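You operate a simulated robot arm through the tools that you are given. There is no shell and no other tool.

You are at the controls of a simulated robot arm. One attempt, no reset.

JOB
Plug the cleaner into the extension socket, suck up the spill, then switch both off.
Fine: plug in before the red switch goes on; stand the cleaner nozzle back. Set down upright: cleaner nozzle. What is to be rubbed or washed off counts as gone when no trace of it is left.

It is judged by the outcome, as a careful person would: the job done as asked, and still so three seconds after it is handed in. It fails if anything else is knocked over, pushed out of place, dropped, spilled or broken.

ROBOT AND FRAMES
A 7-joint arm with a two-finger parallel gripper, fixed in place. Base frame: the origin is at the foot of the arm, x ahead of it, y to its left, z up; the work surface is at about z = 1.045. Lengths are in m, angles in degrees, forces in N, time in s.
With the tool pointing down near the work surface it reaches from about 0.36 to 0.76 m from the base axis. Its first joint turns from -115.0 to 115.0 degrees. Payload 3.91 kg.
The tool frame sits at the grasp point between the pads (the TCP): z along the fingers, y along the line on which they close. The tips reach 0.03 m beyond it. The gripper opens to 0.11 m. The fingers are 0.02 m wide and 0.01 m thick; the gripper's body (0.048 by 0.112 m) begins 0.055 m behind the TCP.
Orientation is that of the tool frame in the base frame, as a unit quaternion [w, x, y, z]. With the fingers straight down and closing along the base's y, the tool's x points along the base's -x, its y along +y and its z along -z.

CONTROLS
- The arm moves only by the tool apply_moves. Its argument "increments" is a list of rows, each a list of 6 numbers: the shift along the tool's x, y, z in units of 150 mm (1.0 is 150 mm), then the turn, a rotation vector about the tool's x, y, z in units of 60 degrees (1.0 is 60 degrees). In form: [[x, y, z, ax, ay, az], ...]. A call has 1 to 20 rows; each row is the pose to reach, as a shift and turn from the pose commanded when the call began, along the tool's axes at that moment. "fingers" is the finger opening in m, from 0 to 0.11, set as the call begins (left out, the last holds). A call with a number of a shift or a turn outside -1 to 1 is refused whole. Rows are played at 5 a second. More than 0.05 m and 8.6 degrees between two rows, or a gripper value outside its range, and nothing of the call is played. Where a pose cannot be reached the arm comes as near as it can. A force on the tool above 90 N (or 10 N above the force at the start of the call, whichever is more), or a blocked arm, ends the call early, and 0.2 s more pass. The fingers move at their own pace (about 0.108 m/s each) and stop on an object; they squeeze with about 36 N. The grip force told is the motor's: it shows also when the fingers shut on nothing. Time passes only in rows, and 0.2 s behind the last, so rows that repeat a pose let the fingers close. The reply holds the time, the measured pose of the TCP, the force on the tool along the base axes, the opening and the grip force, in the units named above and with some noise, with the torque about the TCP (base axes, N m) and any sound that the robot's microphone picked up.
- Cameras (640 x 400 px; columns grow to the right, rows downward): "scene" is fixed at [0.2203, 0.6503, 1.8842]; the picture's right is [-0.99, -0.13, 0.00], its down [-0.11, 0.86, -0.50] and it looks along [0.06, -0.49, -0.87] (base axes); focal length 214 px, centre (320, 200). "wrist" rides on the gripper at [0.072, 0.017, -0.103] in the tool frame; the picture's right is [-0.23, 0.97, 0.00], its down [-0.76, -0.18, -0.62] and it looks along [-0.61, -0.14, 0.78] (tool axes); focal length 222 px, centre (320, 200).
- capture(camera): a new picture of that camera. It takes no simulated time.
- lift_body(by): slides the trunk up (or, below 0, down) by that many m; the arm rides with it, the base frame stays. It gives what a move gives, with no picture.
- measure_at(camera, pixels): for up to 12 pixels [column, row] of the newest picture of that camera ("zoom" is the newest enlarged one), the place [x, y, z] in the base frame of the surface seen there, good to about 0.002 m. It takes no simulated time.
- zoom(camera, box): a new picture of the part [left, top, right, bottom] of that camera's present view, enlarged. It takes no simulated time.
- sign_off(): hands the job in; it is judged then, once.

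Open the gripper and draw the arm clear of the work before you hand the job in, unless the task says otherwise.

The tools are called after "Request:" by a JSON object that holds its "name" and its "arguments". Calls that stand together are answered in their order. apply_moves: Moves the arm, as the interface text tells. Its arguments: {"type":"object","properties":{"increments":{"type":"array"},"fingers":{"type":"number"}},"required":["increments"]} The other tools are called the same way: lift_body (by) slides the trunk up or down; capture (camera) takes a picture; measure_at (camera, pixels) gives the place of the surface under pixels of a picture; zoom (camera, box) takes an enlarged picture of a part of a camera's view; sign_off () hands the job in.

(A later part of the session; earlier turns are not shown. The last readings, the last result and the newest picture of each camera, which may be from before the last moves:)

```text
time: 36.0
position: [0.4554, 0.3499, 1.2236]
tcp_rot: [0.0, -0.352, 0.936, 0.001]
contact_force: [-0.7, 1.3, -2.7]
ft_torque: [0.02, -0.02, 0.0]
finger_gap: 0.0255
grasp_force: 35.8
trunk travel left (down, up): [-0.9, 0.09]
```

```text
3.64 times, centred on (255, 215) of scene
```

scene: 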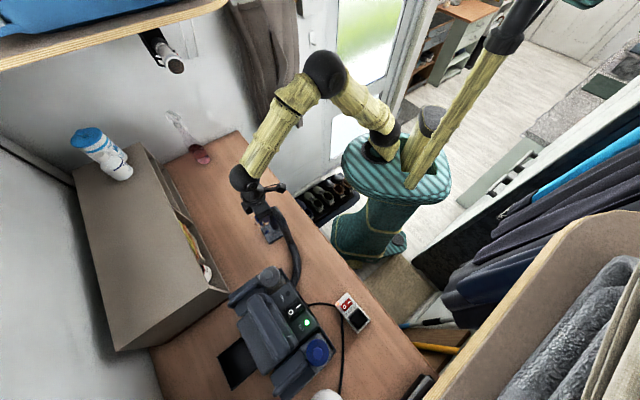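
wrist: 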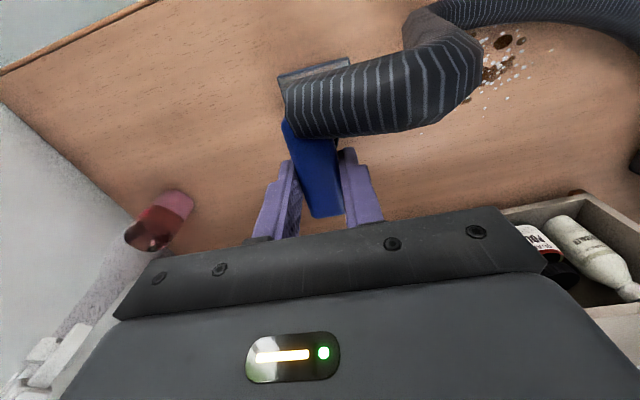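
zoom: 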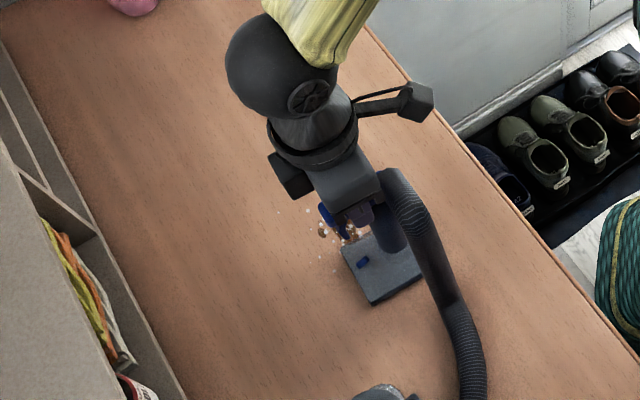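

Part of the spill is gone; the remaining part lies outward (zoom (300–350, 215–270)). I shift 27 mm outward and sweep back.

Request:
{"name": "apply_moves", "arguments": {"increments": [[-0.1, 0, 0, 0, 0, 0], [-0.18, 0, 0, 0, 0, 0], [-0.18, -0.1, 0, 0, 0, 0], [-0.18, -0.2, 0, 0, 0, 0], [-0.18, -0.3, 0, 0, 0, 0], [-0.18, -0.4, 0, 0, 0, 0], [-0.18, -0.5, 0, 0, 0, 0], [-0.18, -0.6, 0, 0, 0, 0], [-0.18, -0.7, 0, 0, 0, 0], [-0.18, -0.8, 0, 0, 0, 0], [-0.18, -0.9, 0, 0, 0, 0], [-0.18, -1.0, 0, 0, 0, 0], [-0.18, -1.0, 0, 0, 0, 0]]}}

Request:
{"name": "zoom", "arguments": {"camera": "scene", "box": [200, 160, 310, 270]}}

Request:
{"name": "capture", "arguments": {"camera": "wrist"}}

```text
time: 38.8
position: [0.5717, 0.2559, 1.2252]
tcp_rot: [0.001, -0.35, 0.937, 0.001]
contact_force: [0.4, 1.0, -1.8]
ft_torque: [-0.01, -0.03, 0.0]
finger_gap: 0.0254
grasp_force: 35.9
trunk travel left (down, up): [-0.9, 0.09]
```

```text
3.64 times, centred on (255, 215) of scene
```

zoom: 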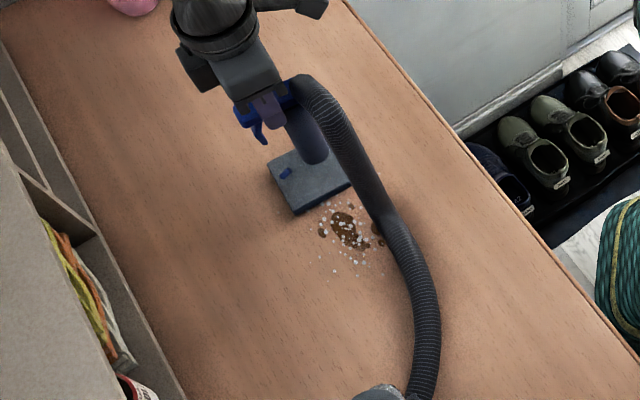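

```text
taken
```

wrist: 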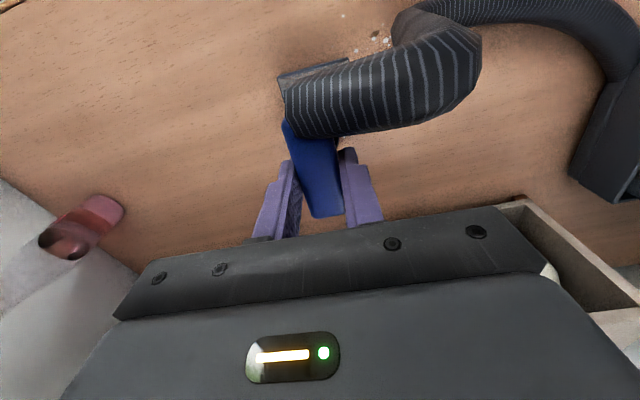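

The spill still shows at zoom (345,230), perhaps lightened. I zoom closer to compare with before.

Request:
{"name": "zoom", "arguments": {"camera": "scene", "box": [230, 195, 294, 245]}}

```text
8.00 times, centred on (262, 220) of scene
```

zoom: 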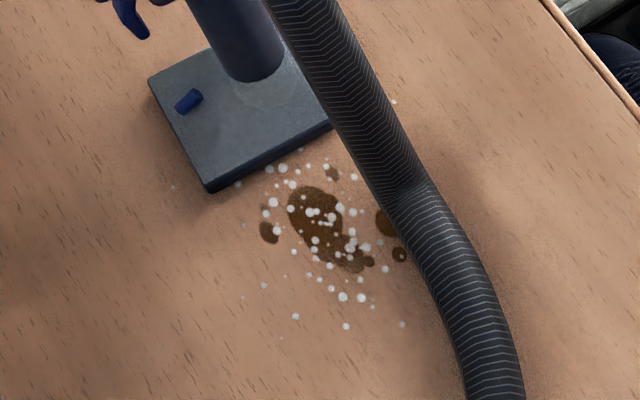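

The stain is only slightly paler, so the mouth probably needs to be in contact with the table. I lower it 3 mm to touch and sweep slowly across the spill's centre.

Request:
{"name": "apply_moves", "arguments": {"increments": [[0.06, 0, 0.01, 0, 0, 0], [0.06, 0, 0.02, 0, 0, 0], [0.06, 0.1, 0.02, 0, 0, 0], [0.06, 0.2, 0.02, 0, 0, 0], [0.06, 0.3, 0.02, 0, 0, 0], [0.06, 0.4, 0.02, 0, 0, 0], [0.06, 0.5, 0.02, 0, 0, 0], [0.06, 0.6, 0.02, 0, 0, 0], [0.06, 0.7, 0.02, 0, 0, 0], [0.06, 0.8, 0.02, 0, 0, 0], [0.06, 0.9, 0.02, 0, 0, 0], [0.06, 1.0, 0.02, 0, 0, 0], [0.06, 1.0, 0.02, 0, 0, 0]]}}

Request:
{"name": "zoom", "arguments": {"camera": "scene", "box": [230, 195, 294, 245]}}

Request:
{"name": "capture", "arguments": {"camera": "wrist"}}

```text
time: 41.6
position: [0.4683, 0.3635, 1.2223]
tcp_rot: [0.0, -0.351, 0.936, 0.002]
contact_force: [1.0, -0.5, 4.1]
ft_torque: [-0.15, 0.04, 0.01]
finger_gap: 0.0254
grasp_force: 35.9
trunk travel left (down, up): [-0.9, 0.09]
```

```text
8.00 times, centred on (262, 220) of scene
```

zoom: 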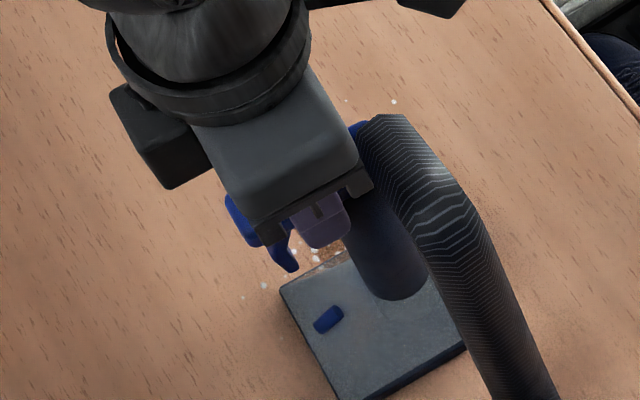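

```text
taken
```

wrist: 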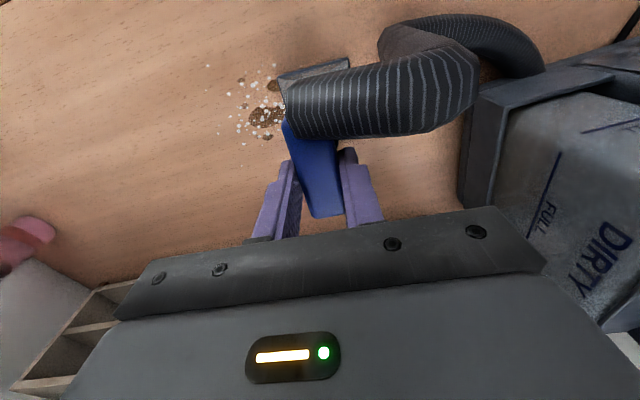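

The foot now touches (about 6 N). I zoom on the spill in the wrist view at (262,105).

Request:
{"name": "zoom", "arguments": {"camera": "wrist", "box": [190, 50, 350, 150]}}

```text
4.00 times, centred on (270, 100) of wrist
```

zoom: 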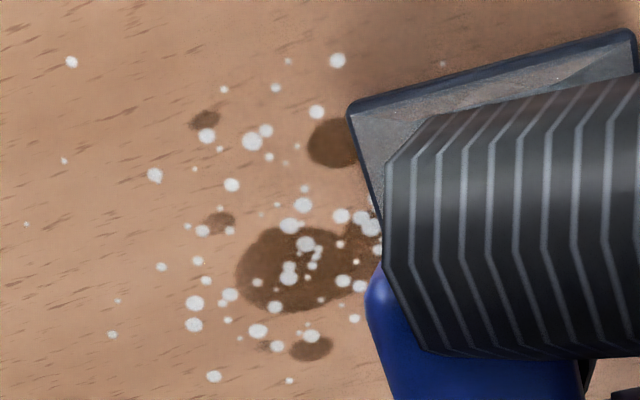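

The brown is now visibly paler, so contact strokes are working. I sweep back along a lane 24 mm further outward, still in contact.

Request:
{"name": "apply_moves", "arguments": {"increments": [[-0.08, 0, 0, 0, 0, 0], [-0.16, 0, 0, 0, 0, 0], [-0.16, -0.1, 0, 0, 0, 0], [-0.16, -0.2, 0, 0, 0, 0], [-0.16, -0.3, 0, 0, 0, 0], [-0.16, -0.4, 0, 0, 0, 0], [-0.16, -0.5, 0, 0, 0, 0], [-0.16, -0.6, 0, 0, 0, 0], [-0.16, -0.7, 0, 0, 0, 0], [-0.16, -0.8, 0, 0, 0, 0], [-0.16, -0.9, 0, 0, 0, 0], [-0.16, -1.0, 0, 0, 0, 0], [-0.16, -1.0, 0, 0, 0, 0]]}}

Request:
{"name": "zoom", "arguments": {"camera": "scene", "box": [230, 195, 294, 245]}}

```text
time: 44.4
position: [0.5844, 0.2686, 1.2213]
tcp_rot: [0.001, -0.351, 0.936, 0.0]
contact_force: [-2.3, 2.6, 10.3]
ft_torque: [-0.22, 0.39, -0.09]
finger_gap: 0.0255
grasp_force: 36.0
trunk travel left (down, up): [-0.9, 0.09]
```

```text
8.00 times, centred on (262, 220) of scene
```

zoom: 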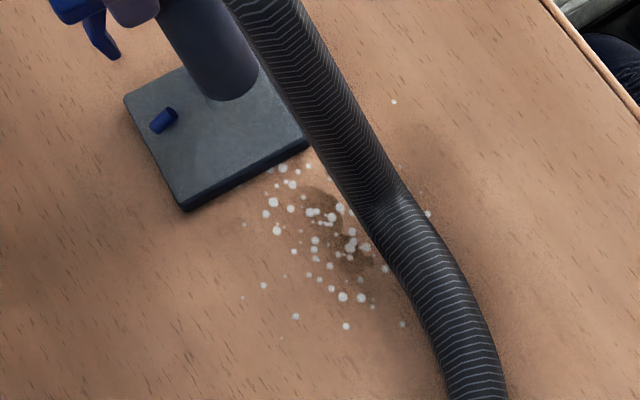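

The brown is fading strongly now. I sweep forward again through the centre (f' ≈ 0.585), then will work the inner lanes.

Request:
{"name": "apply_moves", "arguments": {"increments": [[0.1, 0, 0, 0, 0, 0], [0.2, 0, 0, 0, 0, 0], [0.2, 0.1, 0, 0, 0, 0], [0.2, 0.2, 0, 0, 0, 0], [0.2, 0.3, 0, 0, 0, 0], [0.2, 0.4, 0, 0, 0, 0], [0.2, 0.5, 0, 0, 0, 0], [0.2, 0.6, 0, 0, 0, 0], [0.2, 0.7, 0, 0, 0, 0], [0.2, 0.8, 0, 0, 0, 0], [0.2, 0.9, 0, 0, 0, 0], [0.2, 1.0, 0, 0, 0, 0]]}}

Request:
{"name": "apply_moves", "arguments": {"increments": [[0.08, 0, 0, 0, 0, 0], [0.17, 0, 0, 0, 0, 0], [0.17, -0.1, 0, 0, 0, 0], [0.17, -0.2, 0, 0, 0, 0], [0.17, -0.3, 0, 0, 0, 0], [0.17, -0.4, 0, 0, 0, 0], [0.17, -0.5, 0, 0, 0, 0], [0.17, -0.6, 0, 0, 0, 0], [0.17, -0.7, 0, 0, 0, 0], [0.17, -0.8, 0, 0, 0, 0], [0.17, -0.9, 0, 0, 0, 0], [0.17, -1.0, 0, 0, 0, 0]]}}

Request:
{"name": "zoom", "arguments": {"camera": "scene", "box": [230, 195, 294, 245]}}

```text
time: 47.0
position: [0.4627, 0.3591, 1.2234]
tcp_rot: [0.001, -0.351, 0.936, 0.0]
contact_force: [0.4, -0.5, -3.2]
ft_torque: [0.05, -0.02, 0.01]
finger_gap: 0.0255
grasp_force: 36.0
trunk travel left (down, up): [-0.9, 0.09]
```

```text
time: 49.6
position: [0.5443, 0.2273, 1.2222]
tcp_rot: [0.0, -0.351, 0.936, 0.002]
contact_force: [0.3, 0.8, -1.7]
ft_torque: [0.0, -0.02, 0.03]
finger_gap: 0.0254
grasp_force: 35.4
trunk travel left (down, up): [-0.9, 0.09]
```

```text
8.00 times, centred on (262, 220) of scene
```

zoom: 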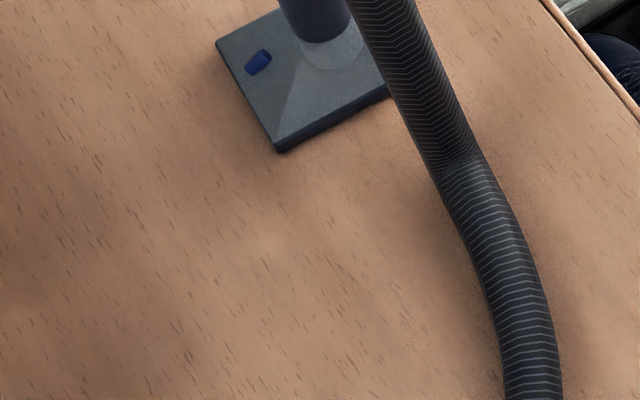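

The spill has vanished in this view. I check the area from the wrist camera and the wider scene for any remaining specks, including near the hose.

Request:
{"name": "capture", "arguments": {"camera": "wrist"}}

Request:
{"name": "zoom", "arguments": {"camera": "wrist", "box": [300, 0, 500, 125]}}

Request:
{"name": "zoom", "arguments": {"camera": "scene", "box": [200, 160, 330, 280]}}

```text
taken
```

wrist: 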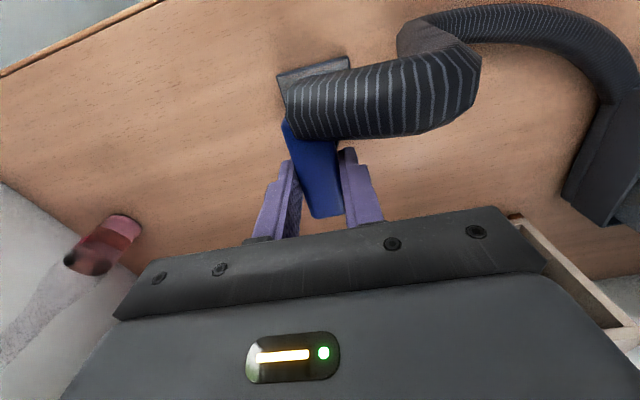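

```text
3.20 times, centred on (400, 62) of wrist
```

zoom: 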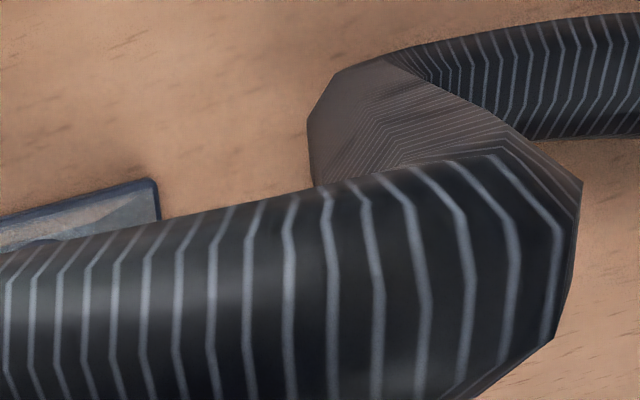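

```text
3.33 times, centred on (265, 220) of scene
```

zoom: 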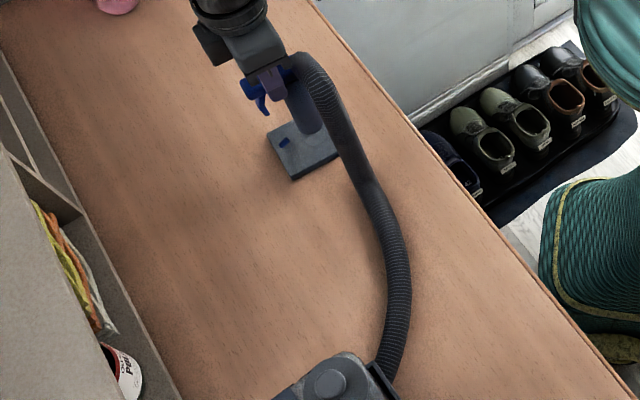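

No trace is visible, but the hose hides part of the area. I make one more pass there and back along the inner side, lowered 1.5 mm, which also shifts the hose for checking.

Request:
{"name": "apply_moves", "arguments": {"increments": [[0, 0.1, 0.01, 0, 0, 0], [0, 0.2, 0.01, 0, 0, 0], [0, 0.3, 0.01, 0, 0, 0], [0, 0.4, 0.01, 0, 0, 0], [0, 0.5, 0.01, 0, 0, 0], [0, 0.6, 0.01, 0, 0, 0], [0, 0.7, 0.01, 0, 0, 0], [0, 0.8, 0.01, 0, 0, 0], [0.08, 0.8, 0.01, 0, 0, 0], [0.13, 0.8, 0.01, 0, 0, 0]]}}

Request:
{"name": "capture", "arguments": {"camera": "wrist"}}

Request:
{"name": "zoom", "arguments": {"camera": "wrist", "box": [160, 20, 360, 145]}}

Request:
{"name": "zoom", "arguments": {"camera": "scene", "box": [220, 180, 310, 260]}}

```text
time: 51.8
position: [0.4487, 0.3089, 1.2217]
tcp_rot: [0.002, -0.351, 0.936, 0.001]
contact_force: [5.3, 6.0, 30.1]
ft_torque: [0.25, -0.16, 0.05]
finger_gap: 0.0255
grasp_force: 36.3
trunk travel left (down, up): [-0.9, 0.09]
```

```text
taken
```

wrist: 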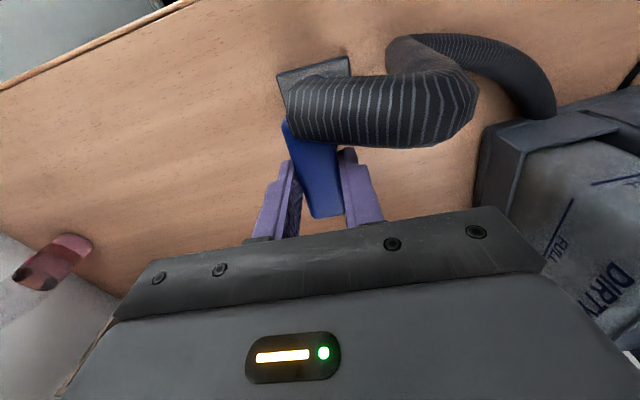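

```text
3.20 times, centred on (260, 82) of wrist
```

zoom: 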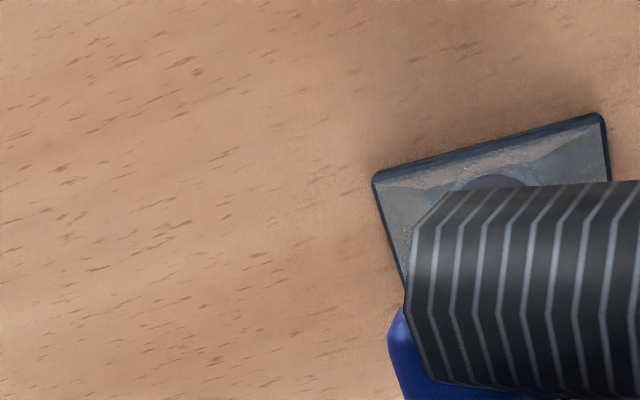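

```text
5.00 times, centred on (265, 220) of scene
```

zoom: 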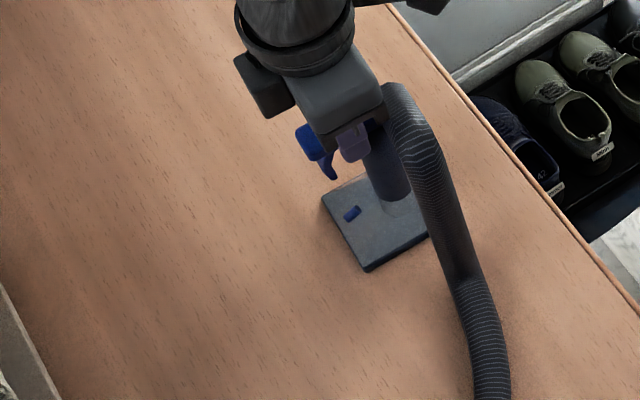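

Table clear; the foot is pressing at 30 N here, so I lift the nozzle 20 mm and carry it back towards its original place, first half.

Request:
{"name": "apply_moves", "arguments": {"increments": [[0, 0, -0.07, 0, 0, 0], [0, 0, -0.15, 0, 0, 0], [-0.07, -0.2, -0.15, 0, 0, 0], [-0.14, -0.4, -0.15, 0, 0, 0], [-0.22, -0.6, -0.15, 0, 0, 0], [-0.22, -0.75, -0.15, 0, 0, 0], [-0.22, -0.75, -0.15, 0, 0, 0]]}}

Request:
{"name": "zoom", "arguments": {"camera": "scene", "box": [220, 180, 310, 260]}}

Request:
{"name": "capture", "arguments": {"camera": "wrist"}}

```text
time: 53.4
position: [0.5475, 0.2476, 1.2421]
tcp_rot: [-0.001, -0.351, 0.936, 0.0]
contact_force: [0.5, -0.7, -2.8]
ft_torque: [0.04, 0.01, 0.03]
finger_gap: 0.0255
grasp_force: 36.3
trunk travel left (down, up): [-0.9, 0.09]
```

```text
5.00 times, centred on (265, 220) of scene
```

zoom: 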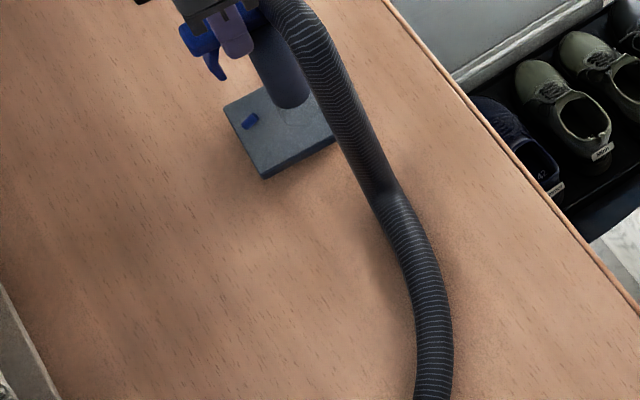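

```text
taken
```

wrist: 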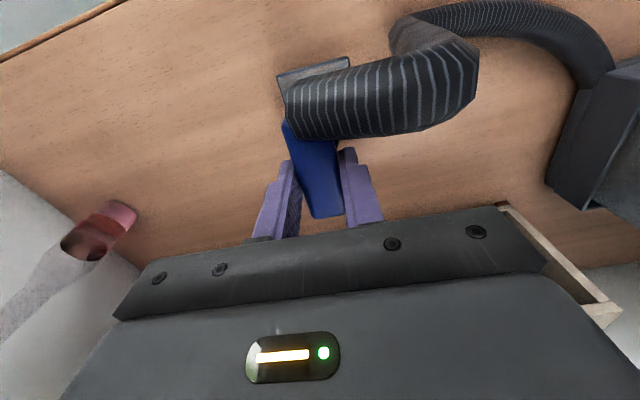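

The area is clean. I carry the nozzle the remaining 112 mm back above its original spot.

Request:
{"name": "apply_moves", "arguments": {"increments": [[0, -0.2, 0, 0, 0, 0], [0, -0.4, 0, 0, 0, 0], [0, -0.6, 0, 0, 0, 0], [0, -0.75, 0, 0, 0, 0], [0, -0.75, 0, 0, 0, 0]]}}

Request:
{"name": "zoom", "arguments": {"camera": "scene", "box": [200, 130, 300, 200]}}

Request:
{"name": "capture", "arguments": {"camera": "wrist"}}

```text
time: 54.6
position: [0.6224, 0.159, 1.239]
tcp_rot: [0.0, -0.351, 0.936, 0.001]
contact_force: [-0.2, -0.3, -2.6]
ft_torque: [-0.01, 0.01, 0.02]
finger_gap: 0.0258
grasp_force: 36.6
trunk travel left (down, up): [-0.9, 0.09]
```

```text
5.71 times, centred on (250, 165) of scene
```

zoom: 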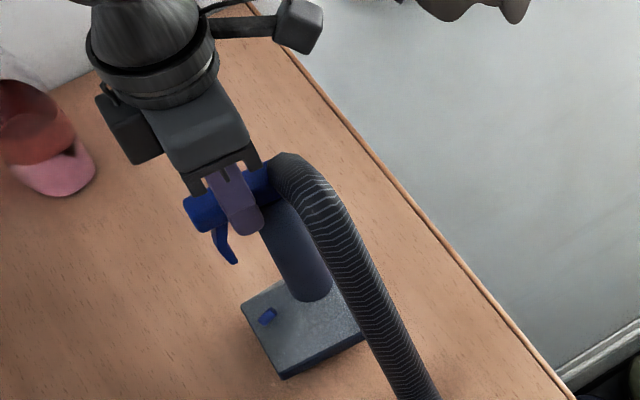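

```text
taken
```

wrist: 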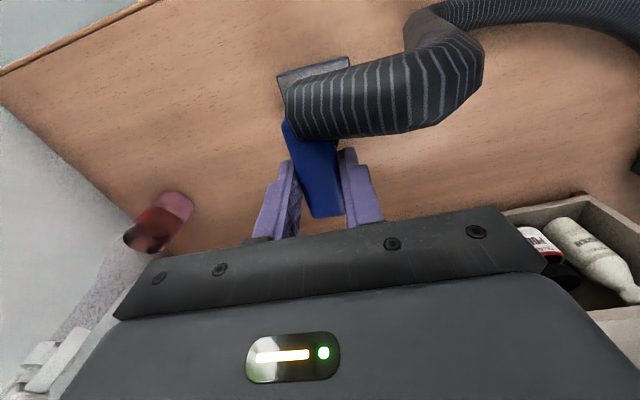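

The nozzle is upright over its original place. I lower it gently until the foot touches.

Request:
{"name": "apply_moves", "arguments": {"increments": [[0, 0, 0.06, 0, 0, 0], [0, 0, 0.11, 0, 0, 0], [0, 0, 0.13, 0, 0, 0], [0, 0, 0.14, 0, 0, 0], [0, 0, 0.14, 0, 0, 0]]}}

Request:
{"name": "zoom", "arguments": {"camera": "scene", "box": [200, 130, 300, 200]}}

```text
time: 55.8
position: [0.621, 0.1595, 1.2218]
tcp_rot: [0.001, -0.35, 0.937, 0.001]
contact_force: [1.2, -0.3, 9.1]
ft_torque: [-0.23, 0.29, 0.01]
finger_gap: 0.0255
grasp_force: 35.8
trunk travel left (down, up): [-0.9, 0.09]
```

```text
5.71 times, centred on (250, 165) of scene
```

zoom: 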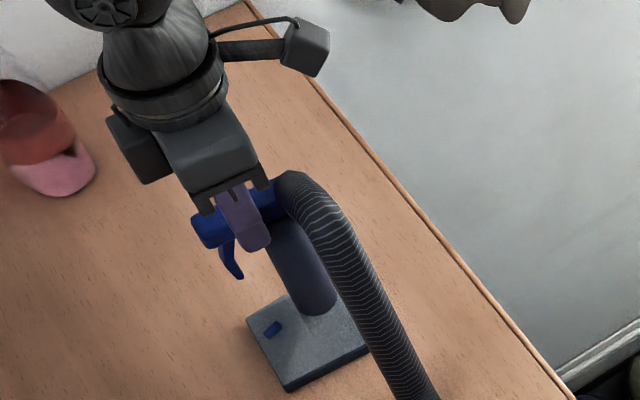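

The foot rests on the table (9 N) at the same image position as before (front corner (287,390)). I open the fingers to release it.

Request:
{"name": "apply_moves", "arguments": {"increments": [[0, 0, 0, 0, 0, 0], [0, 0, 0, 0, 0, 0], [0, 0, 0, 0, 0, 0], [0, 0, 0, 0, 0, 0]], "fingers": 0.08}}

Request:
{"name": "capture", "arguments": {"camera": "wrist"}}

Request:
{"name": "zoom", "arguments": {"camera": "scene", "box": [200, 130, 300, 200]}}

```text
time: 56.8
position: [0.6227, 0.1605, 1.22]
tcp_rot: [0.0, -0.351, 0.937, 0.002]
contact_force: [-0.5, -0.4, -0.1]
ft_torque: [0.01, 0.01, 0.02]
finger_gap: 0.08
grasp_force: 0.1
trunk travel left (down, up): [-0.9, 0.09]
```

```text
taken
```

wrist: 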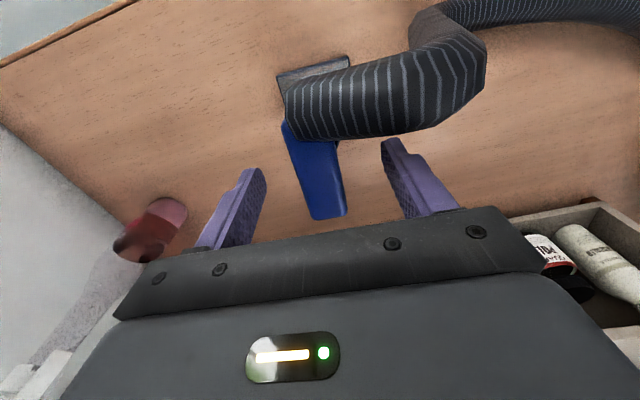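

```text
5.71 times, centred on (250, 165) of scene
```

zoom: 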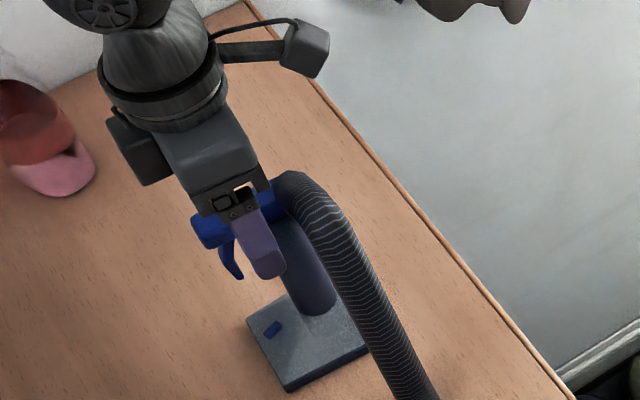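

The nozzle stands on its own. I raise the arm straight up clear of it.

Request:
{"name": "apply_moves", "arguments": {"increments": [[0, 0, -0.2, 0, 0, 0], [0, 0, -0.4, 0, 0, 0], [0, 0, -0.65, 0, 0, 0], [0, 0, -0.95, 0, 0, 0], [0, 0, -0.95, 0, 0, 0]]}}

Request:
{"name": "capture", "arguments": {"camera": "scene"}}

Request:
{"name": "zoom", "arguments": {"camera": "scene", "box": [200, 140, 310, 250]}}

```text
time: 58.0
position: [0.6212, 0.1583, 1.3682]
tcp_rot: [0.0, -0.35, 0.937, 0.001]
contact_force: [0.4, -0.2, 0.5]
ft_torque: [-0.01, -0.04, 0.0]
finger_gap: 0.0801
grasp_force: 0.1
trunk travel left (down, up): [-0.9, 0.09]
```

```text
taken
```

scene: 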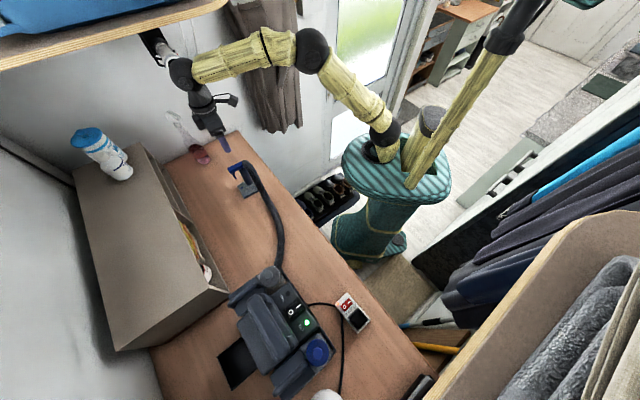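

```text
3.64 times, centred on (255, 195) of scene
```

zoom: 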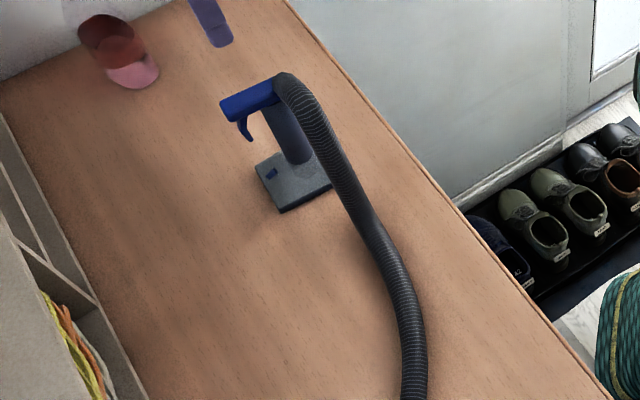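

The nozzle is back upright and the table is clean. Now I travel back to the cleaner's panel at this height, closing the fingers on the way.

Request:
{"name": "apply_moves", "arguments": {"increments": [[0, 0.31, 0, 0, 0, 0], [-0.02, 0.63, 0, 0, 0, 0], [-0.033, 0.947, 0, 0, 0, 0]], "fingers": 0.0}}

Request:
{"name": "apply_moves", "arguments": {"increments": [[0, 0.31, 0, 0, 0, 0], [-0.02, 0.63, 0, 0, 0, 0], [-0.033, 0.947, 0, 0, 0, 0]]}}

Request:
{"name": "apply_moves", "arguments": {"increments": [[0, 0.31, 0, 0, 0, 0], [-0.02, 0.63, 0, 0, 0, 0], [-0.033, 0.947, 0, 0, 0, 0]]}}

Request:
{"name": "capture", "arguments": {"camera": "scene"}}

```text
time: 58.8
position: [0.5304, 0.2684, 1.3702]
tcp_rot: [0.001, -0.35, 0.937, 0.001]
contact_force: [0.4, -0.5, -0.4]
ft_torque: [-0.02, -0.01, 0.0]
finger_gap: 0.0
grasp_force: 35.9
trunk travel left (down, up): [-0.9, 0.09]
```

```text
time: 59.6
position: [0.4443, 0.3822, 1.3661]
tcp_rot: [0.001, -0.351, 0.936, -0.001]
contact_force: [0.7, 1.6, 0.1]
ft_torque: [-0.04, -0.02, 0.03]
finger_gap: 0.0
grasp_force: 36.0
trunk travel left (down, up): [-0.9, 0.09]
```

```text
time: 60.4
position: [0.3509, 0.4947, 1.3642]
tcp_rot: [0.001, -0.35, 0.937, 0.001]
contact_force: [0.2, -0.3, 0.4]
ft_torque: [-0.03, -0.04, 0.02]
finger_gap: 0.0
grasp_force: 35.4
trunk travel left (down, up): [-0.9, 0.09]
```

```text
taken
```

scene: 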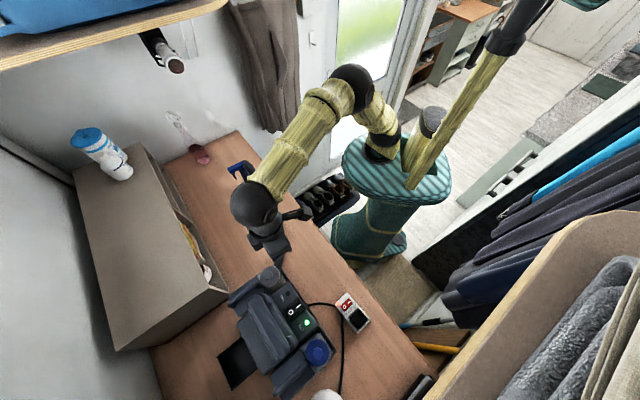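

I complete the traverse to in front of the panel, turning back to the rocker's angle.

Request:
{"name": "apply_moves", "arguments": {"increments": [[0, 0.31, 0, 0, 0, -0.03], [-0.02, 0.63, 0, 0, 0, -0.07], [-0.033, 0.947, 0, 0, 0, -0.103], [-0.033, 0.947, 0, 0, 0, -0.103]]}}

Request:
{"name": "capture", "arguments": {"camera": "wrist"}}

Request:
{"name": "zoom", "arguments": {"camera": "scene", "box": [255, 265, 335, 345]}}

```text
time: 61.4
position: [0.2655, 0.6016, 1.3649]
tcp_rot: [0.0, -0.401, 0.916, 0.001]
contact_force: [0.0, 0.3, 0.0]
ft_torque: [0.02, 0.02, -0.02]
finger_gap: 0.0
grasp_force: 36.1
trunk travel left (down, up): [-0.9, 0.09]
```

```text
taken
```

wrist: 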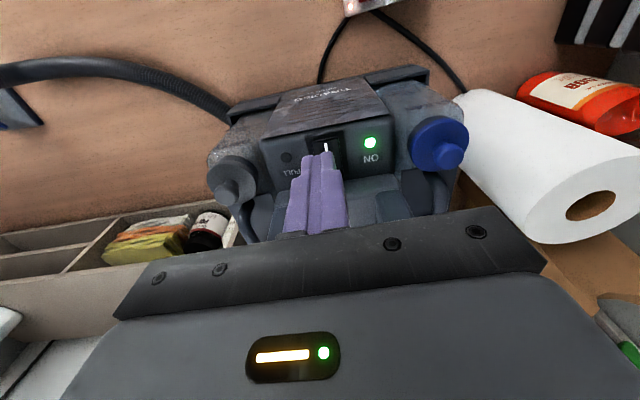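

```text
5.00 times, centred on (295, 305) of scene
```

zoom: 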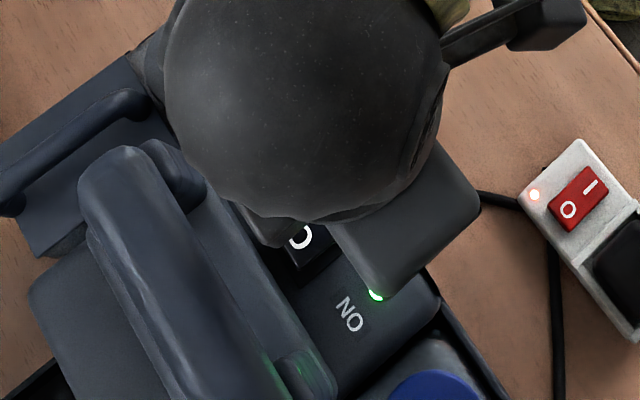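

The O half is visible at zoom (298,238) beside the handle. I tilt the tool 12° (top leaning inward, away from the handle), then move over the O half and descend to a hover.

Request:
{"name": "apply_moves", "arguments": {"increments": [[0, 0, 0, 0, -0.1, 0], [0, 0, 0, 0, -0.2, 0], [-0.16, 0, 0, 0, -0.2, 0], [-0.313, 0, 0, 0, -0.2, 0], [-0.313, 0, 0.15, 0, -0.2, 0], [-0.313, 0, 0.3, 0, -0.2, 0], [-0.313, 0, 0.3, 0, -0.2, 0]]}}

Request:
{"name": "capture", "arguments": {"camera": "wrist"}}

Request:
{"name": "zoom", "arguments": {"camera": "wrist", "box": [240, 80, 440, 205]}}

Request:
{"name": "zoom", "arguments": {"camera": "scene", "box": [255, 265, 335, 345]}}

```text
time: 63.0
position: [0.2975, 0.6365, 1.3204]
tcp_rot: [0.096, -0.398, 0.911, 0.043]
contact_force: [-0.2, 1.0, 7.7]
ft_torque: [-0.06, -0.22, 0.08]
finger_gap: 0.0
grasp_force: 36.2
trunk travel left (down, up): [-0.9, 0.09]
```

```text
taken
```

wrist: 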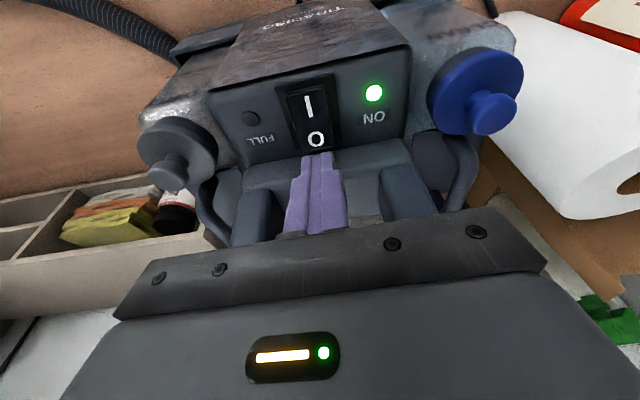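

```text
3.20 times, centred on (340, 142) of wrist
```

zoom: 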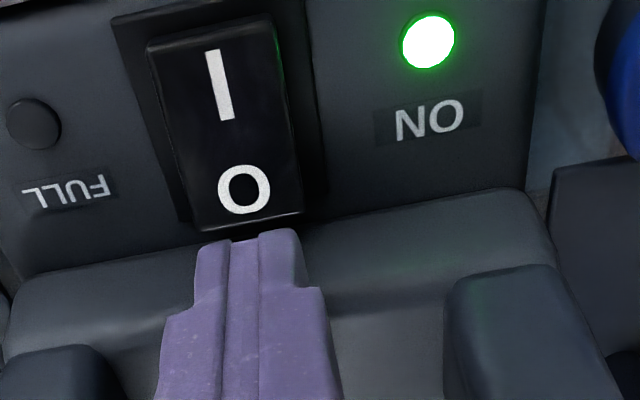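

```text
5.00 times, centred on (295, 305) of scene
```

zoom: 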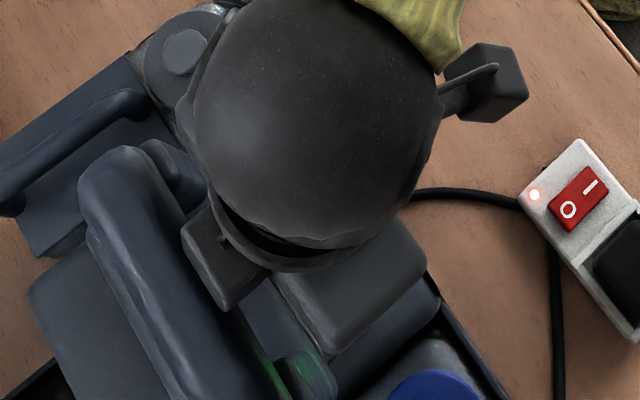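

A 7.7 N contact: the tips touch the ledge (z≈1.29) just outward of the O end. I lift off a little first and measure the rocker and the ledge here.

Request:
{"name": "apply_moves", "arguments": {"increments": [[0, 0, -0.05, 0, 0, 0], [0, 0, -0.1, 0, 0, 0]]}}

Request:
{"name": "zoom", "arguments": {"camera": "wrist", "box": [240, 70, 440, 195]}}

```text
time: 63.6
position: [0.2941, 0.6339, 1.3334]
tcp_rot: [0.096, -0.398, 0.911, 0.042]
contact_force: [0.1, 0.2, -0.1]
ft_torque: [0.03, 0.0, -0.01]
finger_gap: 0.0001
grasp_force: 36.0
trunk travel left (down, up): [-0.9, 0.09]
```

```text
3.20 times, centred on (340, 132) of wrist
```

zoom: 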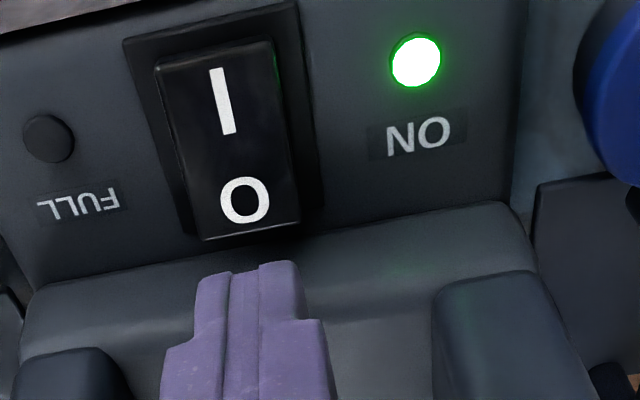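

Now measuring the rocker's top along its length and the ledge in this clear view.

Request:
{"name": "measure_at", "arguments": {"camera": "zoom", "pixels": [[215, 55], [225, 100], [235, 150], [243, 200], [248, 225], [255, 250], [330, 215], [340, 240], [180, 250], [245, 270], [165, 65], [275, 45]]}}

Request:
{"name": "measure_at", "arguments": {"camera": "zoom", "pixels": [[215, 55], [225, 100], [235, 150], [243, 200], [248, 225], [205, 235], [295, 215], [340, 230], [350, 260], [215, 285], [280, 275], [190, 232]]}}

```text
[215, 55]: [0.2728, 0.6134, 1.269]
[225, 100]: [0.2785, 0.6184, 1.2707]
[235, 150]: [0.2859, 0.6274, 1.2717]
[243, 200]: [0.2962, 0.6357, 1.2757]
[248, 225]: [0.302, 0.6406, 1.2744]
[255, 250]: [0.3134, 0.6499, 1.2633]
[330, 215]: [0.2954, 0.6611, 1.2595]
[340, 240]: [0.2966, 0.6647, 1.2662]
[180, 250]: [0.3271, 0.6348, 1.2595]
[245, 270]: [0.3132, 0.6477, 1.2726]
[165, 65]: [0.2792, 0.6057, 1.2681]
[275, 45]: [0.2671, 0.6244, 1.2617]
```

```text
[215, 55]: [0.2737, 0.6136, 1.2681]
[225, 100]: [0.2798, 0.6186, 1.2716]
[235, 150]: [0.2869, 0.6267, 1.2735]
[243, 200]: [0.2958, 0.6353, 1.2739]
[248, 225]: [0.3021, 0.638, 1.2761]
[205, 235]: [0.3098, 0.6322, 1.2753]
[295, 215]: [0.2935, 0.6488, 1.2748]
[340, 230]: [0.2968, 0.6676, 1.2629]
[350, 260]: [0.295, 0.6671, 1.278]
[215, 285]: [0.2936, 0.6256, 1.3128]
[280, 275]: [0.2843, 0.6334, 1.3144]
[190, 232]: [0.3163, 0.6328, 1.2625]
```

The rocker spans f 0.634–0.678 (pivot ≈0.656, O half raised to z 1.275) and the ledge wall is at f≈0.69. I increase the tilt to 20° and place the tips' lower inner edge over the O half at f≈0.664, hovering first.

Request:
{"name": "apply_moves", "arguments": {"increments": [[0, 0, 0, 0, -0.066, 0], [0, 0, 0, 0, -0.133, 0], [0.017, 0, 0.07, 0, -0.133, 0], [0.0345, 0, 0.12, 0, -0.133, 0], [0.0345, 0, 0.12, 0, -0.133, 0]]}}

Request:
{"name": "zoom", "arguments": {"camera": "wrist", "box": [240, 80, 440, 205]}}

Request:
{"name": "zoom", "arguments": {"camera": "scene", "box": [255, 265, 335, 345]}}

```text
time: 64.8
position: [0.2936, 0.6316, 1.3154]
tcp_rot: [0.16, -0.394, 0.902, 0.07]
contact_force: [0.1, -0.2, -0.1]
ft_torque: [0.03, 0.01, -0.02]
finger_gap: 0.0001
grasp_force: 36.5
trunk travel left (down, up): [-0.9, 0.09]
```

```text
3.20 times, centred on (340, 142) of wrist
```

zoom: 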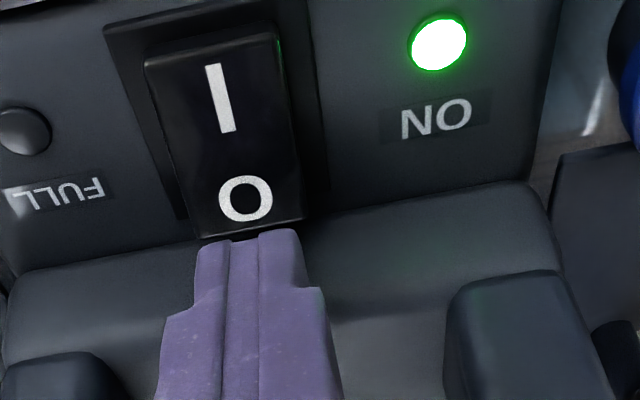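

```text
5.00 times, centred on (295, 305) of scene
```

zoom: 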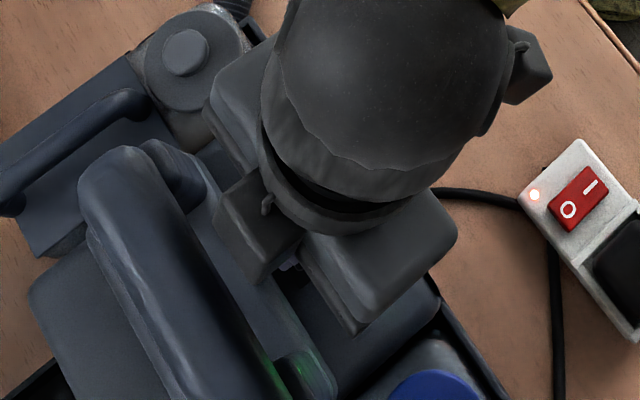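

I measure the tip's edge against the O end to confirm before pressing.

Request:
{"name": "measure_at", "arguments": {"camera": "zoom", "pixels": [[215, 248], [245, 246], [285, 236], [215, 255], [245, 255], [285, 245], [245, 215], [210, 225], [295, 212], [243, 195], [220, 260], [270, 250]]}}

```text
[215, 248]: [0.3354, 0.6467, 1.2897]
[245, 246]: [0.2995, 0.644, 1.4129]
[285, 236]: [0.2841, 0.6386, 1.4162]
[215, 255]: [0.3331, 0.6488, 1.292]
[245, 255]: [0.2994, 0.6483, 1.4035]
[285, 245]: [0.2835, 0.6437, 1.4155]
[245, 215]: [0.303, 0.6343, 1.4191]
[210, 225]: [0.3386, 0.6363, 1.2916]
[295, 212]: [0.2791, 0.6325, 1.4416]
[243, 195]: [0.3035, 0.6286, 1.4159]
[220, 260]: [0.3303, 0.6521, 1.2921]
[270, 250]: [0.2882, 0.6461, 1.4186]
```

Those pixels referred to the scene zoom; I retake the wrist zoom and measure again.

Request:
{"name": "zoom", "arguments": {"camera": "wrist", "box": [240, 80, 440, 205]}}

Request:
{"name": "measure_at", "arguments": {"camera": "zoom", "pixels": [[215, 248], [245, 246], [285, 236], [215, 255], [245, 255], [285, 245], [245, 215], [210, 225], [295, 212], [243, 195], [220, 260], [270, 250]]}}

```text
3.20 times, centred on (340, 142) of wrist
```

zoom: 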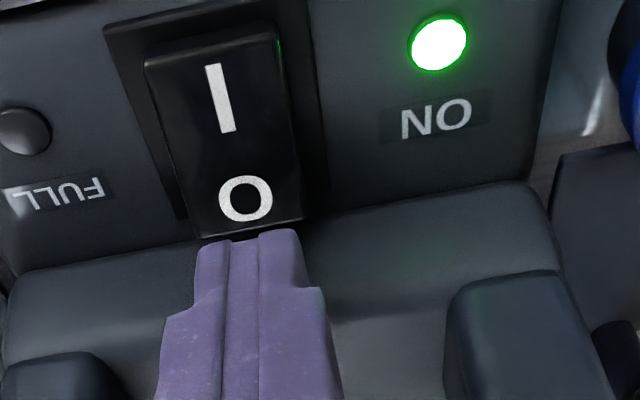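

```text
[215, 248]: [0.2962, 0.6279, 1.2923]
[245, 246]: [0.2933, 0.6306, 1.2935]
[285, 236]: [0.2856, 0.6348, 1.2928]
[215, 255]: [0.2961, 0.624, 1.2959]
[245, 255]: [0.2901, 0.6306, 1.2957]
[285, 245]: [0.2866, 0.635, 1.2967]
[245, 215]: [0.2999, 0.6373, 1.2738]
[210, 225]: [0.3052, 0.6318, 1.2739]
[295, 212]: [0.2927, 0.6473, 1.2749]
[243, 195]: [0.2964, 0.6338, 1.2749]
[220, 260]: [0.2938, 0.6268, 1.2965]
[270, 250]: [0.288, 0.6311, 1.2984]
```

The tip edge is at f≈0.663, e≈0.214 — over the middle of the O half. I press straight down gradually.

Request:
{"name": "apply_moves", "arguments": {"increments": [[0.0137, 0, 0.0376, 0, 0, 0], [0.0228, 0, 0.0627, 0, 0, 0], [0.0296, 0, 0.0815, 0, 0, 0], [0.0376, 0, 0.1034, 0, 0, 0]]}}

Request:
{"name": "zoom", "arguments": {"camera": "wrist", "box": [240, 80, 440, 205]}}

```text
time: 65.8
position: [0.2936, 0.6331, 1.3036]
tcp_rot: [0.163, -0.393, 0.902, 0.073]
contact_force: [5.6, 5.4, 19.7]
ft_torque: [0.15, -0.18, -0.15]
finger_gap: 0.0001
grasp_force: 36.1
trunk travel left (down, up): [-0.9, 0.09]
```

```text
3.20 times, centred on (340, 142) of wrist
```

zoom: 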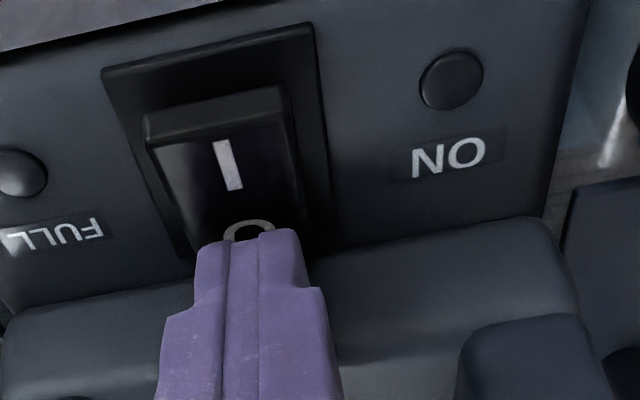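

The ON lamp is out and the I half has risen: the cleaner is off. I lift clear, draw back inward, and bring the tool upright again.

Request:
{"name": "apply_moves", "arguments": {"increments": [[-0.068, 0, -0.188, 0, 0, 0], [-0.137, 0, -0.376, 0, 0, 0], [-0.205, 0, -0.564, 0, 0, 0], [0.046, 0, -0.655, 0, 0, 0], [0.297, 0, -0.746, 0, 0.111, 0], [0.297, 0, -0.746, 0, 0.222, 0], [0.297, 0, -0.746, 0, 0.333, 0], [0.297, 0, -0.746, 0, 0.333, 0]]}}

Request:
{"name": "capture", "arguments": {"camera": "scene"}}

Request:
{"name": "zoom", "arguments": {"camera": "scene", "box": [255, 265, 375, 345]}}

```text
time: 67.6
position: [0.2377, 0.572, 1.3902]
tcp_rot: [0.0, -0.4, 0.916, 0.001]
contact_force: [0.6, -0.2, -0.6]
ft_torque: [-0.01, 0.0, -0.01]
finger_gap: 0.0
grasp_force: 35.8
trunk travel left (down, up): [-0.9, 0.09]
```

```text
taken
```

scene: 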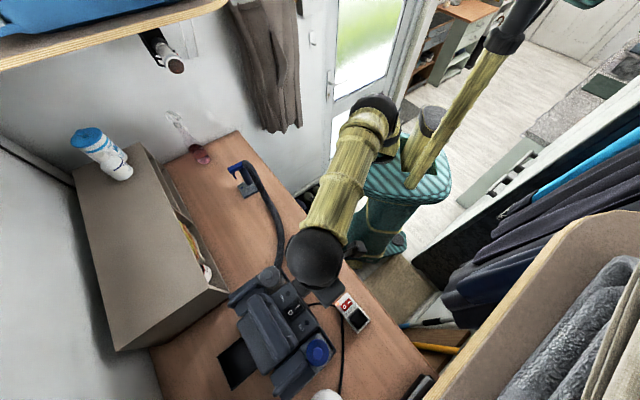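

```text
5.00 times, centred on (315, 305) of scene
```

zoom: 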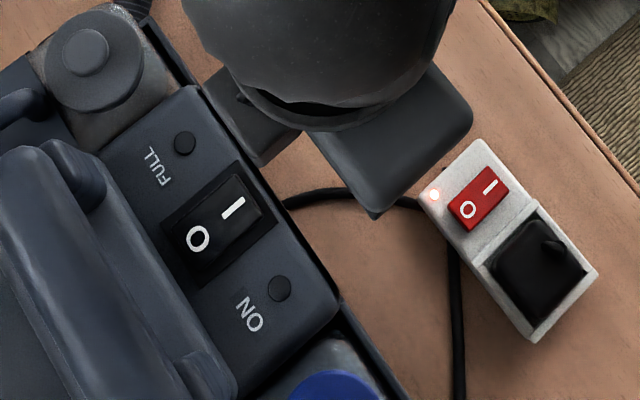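

Cleaner is off with its panel unmoved. I move over the red rocker's O half and start descending.

Request:
{"name": "apply_moves", "arguments": {"increments": [[0.15, 0.27, 0, 0, 0, 0], [0.301, 0.545, 0, 0, 0, 0], [0.301, 0.545, 0.3, 0, 0, 0], [0.301, 0.545, 0.6, 0, 0, 0], [0.301, 0.545, 0.9, 0, 0, 0], [0.301, 0.545, 0.9, 0, 0, 0]]}}

Request:
{"name": "capture", "arguments": {"camera": "wrist"}}

Request:
{"name": "zoom", "arguments": {"camera": "wrist", "box": [240, 80, 440, 205]}}

```text
time: 69.0
position: [0.1475, 0.595, 1.2519]
tcp_rot: [0.001, -0.401, 0.916, 0.001]
contact_force: [0.3, -0.4, -0.3]
ft_torque: [-0.02, -0.02, -0.01]
finger_gap: 0.0001
grasp_force: 36.3
trunk travel left (down, up): [-0.9, 0.09]
```

```text
taken
```

wrist: 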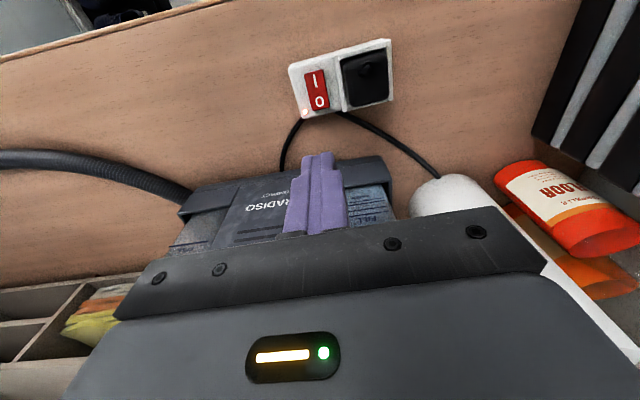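

```text
3.20 times, centred on (340, 142) of wrist
```

zoom: 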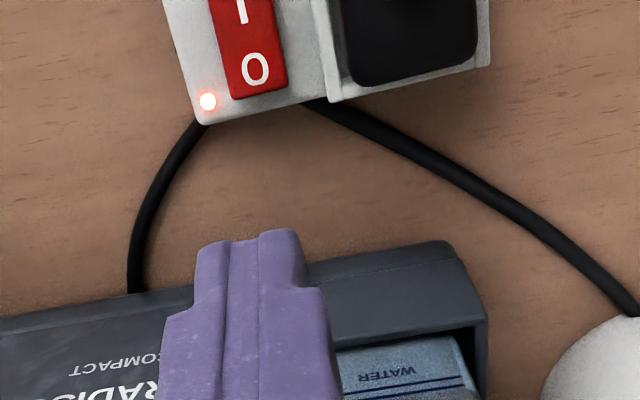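

The rocker's O half is at zoom (255,70), and the lamp at (208,102) still glows. I measure it from here before descending.

Request:
{"name": "measure_at", "arguments": {"camera": "zoom", "pixels": [[255, 68], [258, 90], [236, 93], [283, 82], [248, 40], [240, 10], [255, 68], [258, 90], [236, 93], [283, 82], [248, 40], [330, 60]]}}

Request:
{"name": "measure_at", "arguments": {"camera": "wrist", "pixels": [[313, 76], [320, 108], [311, 109], [327, 106], [306, 74], [322, 72], [316, 90], [319, 101], [367, 68], [304, 112], [340, 60], [395, 40]]}}

```text
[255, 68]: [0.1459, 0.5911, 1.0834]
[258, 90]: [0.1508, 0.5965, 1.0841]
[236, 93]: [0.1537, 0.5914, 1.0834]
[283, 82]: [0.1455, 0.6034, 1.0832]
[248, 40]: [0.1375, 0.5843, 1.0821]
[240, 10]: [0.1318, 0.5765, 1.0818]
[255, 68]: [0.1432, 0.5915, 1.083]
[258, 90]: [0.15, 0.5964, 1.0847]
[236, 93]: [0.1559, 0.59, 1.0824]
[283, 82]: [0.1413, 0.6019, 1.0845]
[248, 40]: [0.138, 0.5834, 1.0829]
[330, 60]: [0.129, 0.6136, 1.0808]
```

```text
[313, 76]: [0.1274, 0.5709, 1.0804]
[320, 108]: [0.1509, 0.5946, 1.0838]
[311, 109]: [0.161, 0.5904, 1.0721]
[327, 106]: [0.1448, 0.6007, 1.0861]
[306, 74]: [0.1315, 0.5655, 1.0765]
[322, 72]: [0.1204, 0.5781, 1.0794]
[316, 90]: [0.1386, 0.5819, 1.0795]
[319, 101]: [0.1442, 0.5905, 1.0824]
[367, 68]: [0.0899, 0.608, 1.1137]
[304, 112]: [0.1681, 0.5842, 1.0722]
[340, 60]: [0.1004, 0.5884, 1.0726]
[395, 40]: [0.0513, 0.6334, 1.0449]
```

The O end is at f 0.540, e 0.295, exactly under the tips (f 0.538, e 0.2955). I descend to a hover about 13 mm above it.

Request:
{"name": "apply_moves", "arguments": {"increments": [[0, 0, 0.28, 0, 0, 0], [0, 0, 0.56, 0, 0, 0], [0, 0, 0.84, 0, 0, 0], [0, 0, 0.84, 0, 0, 0]]}}

Request:
{"name": "zoom", "arguments": {"camera": "wrist", "box": [240, 80, 440, 205]}}

```text
time: 70.0
position: [0.1502, 0.5938, 1.1294]
tcp_rot: [0.0, -0.4, 0.916, 0.001]
contact_force: [-0.5, 0.6, -0.3]
ft_torque: [0.02, 0.02, 0.0]
finger_gap: 0.0
grasp_force: 36.1
trunk travel left (down, up): [-0.9, 0.09]
```

```text
3.20 times, centred on (340, 142) of wrist
```

zoom: 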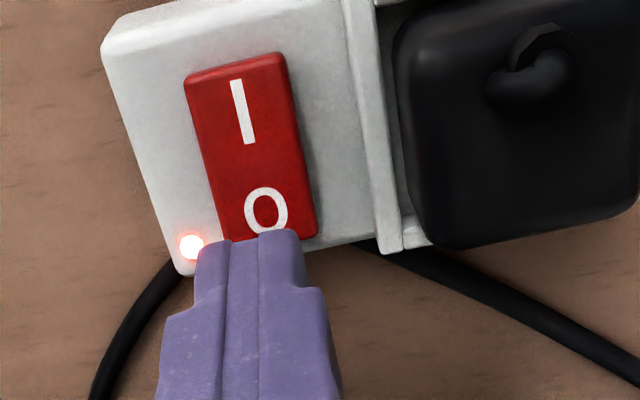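

The tips are above the O half. I press down gradually.

Request:
{"name": "apply_moves", "arguments": {"increments": [[0, 0, 0.06, 0, 0, 0], [0, 0, 0.095, 0, 0, 0], [0, 0, 0.12, 0, 0, 0], [0, 0, 0.145, 0, 0, 0]]}}

Request:
{"name": "zoom", "arguments": {"camera": "wrist", "box": [240, 80, 440, 205]}}

```text
time: 71.0
position: [0.1503, 0.595, 1.1094]
tcp_rot: [0.003, -0.401, 0.916, 0.004]
contact_force: [4.4, 6.0, 26.9]
ft_torque: [-0.04, 0.0, -0.05]
finger_gap: 0.0
grasp_force: 36.0
trunk travel left (down, up): [-0.9, 0.09]
```

```text
3.20 times, centred on (340, 142) of wrist
```

zoom: 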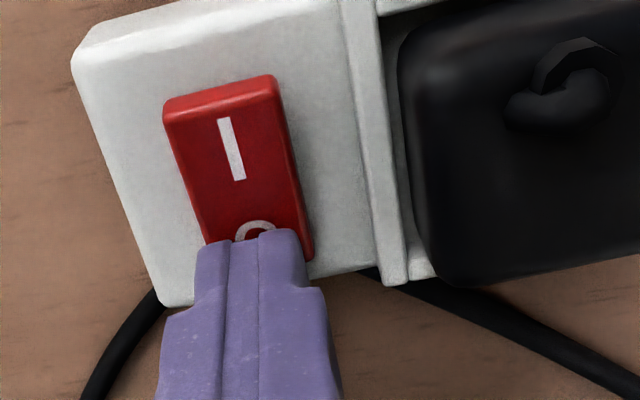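

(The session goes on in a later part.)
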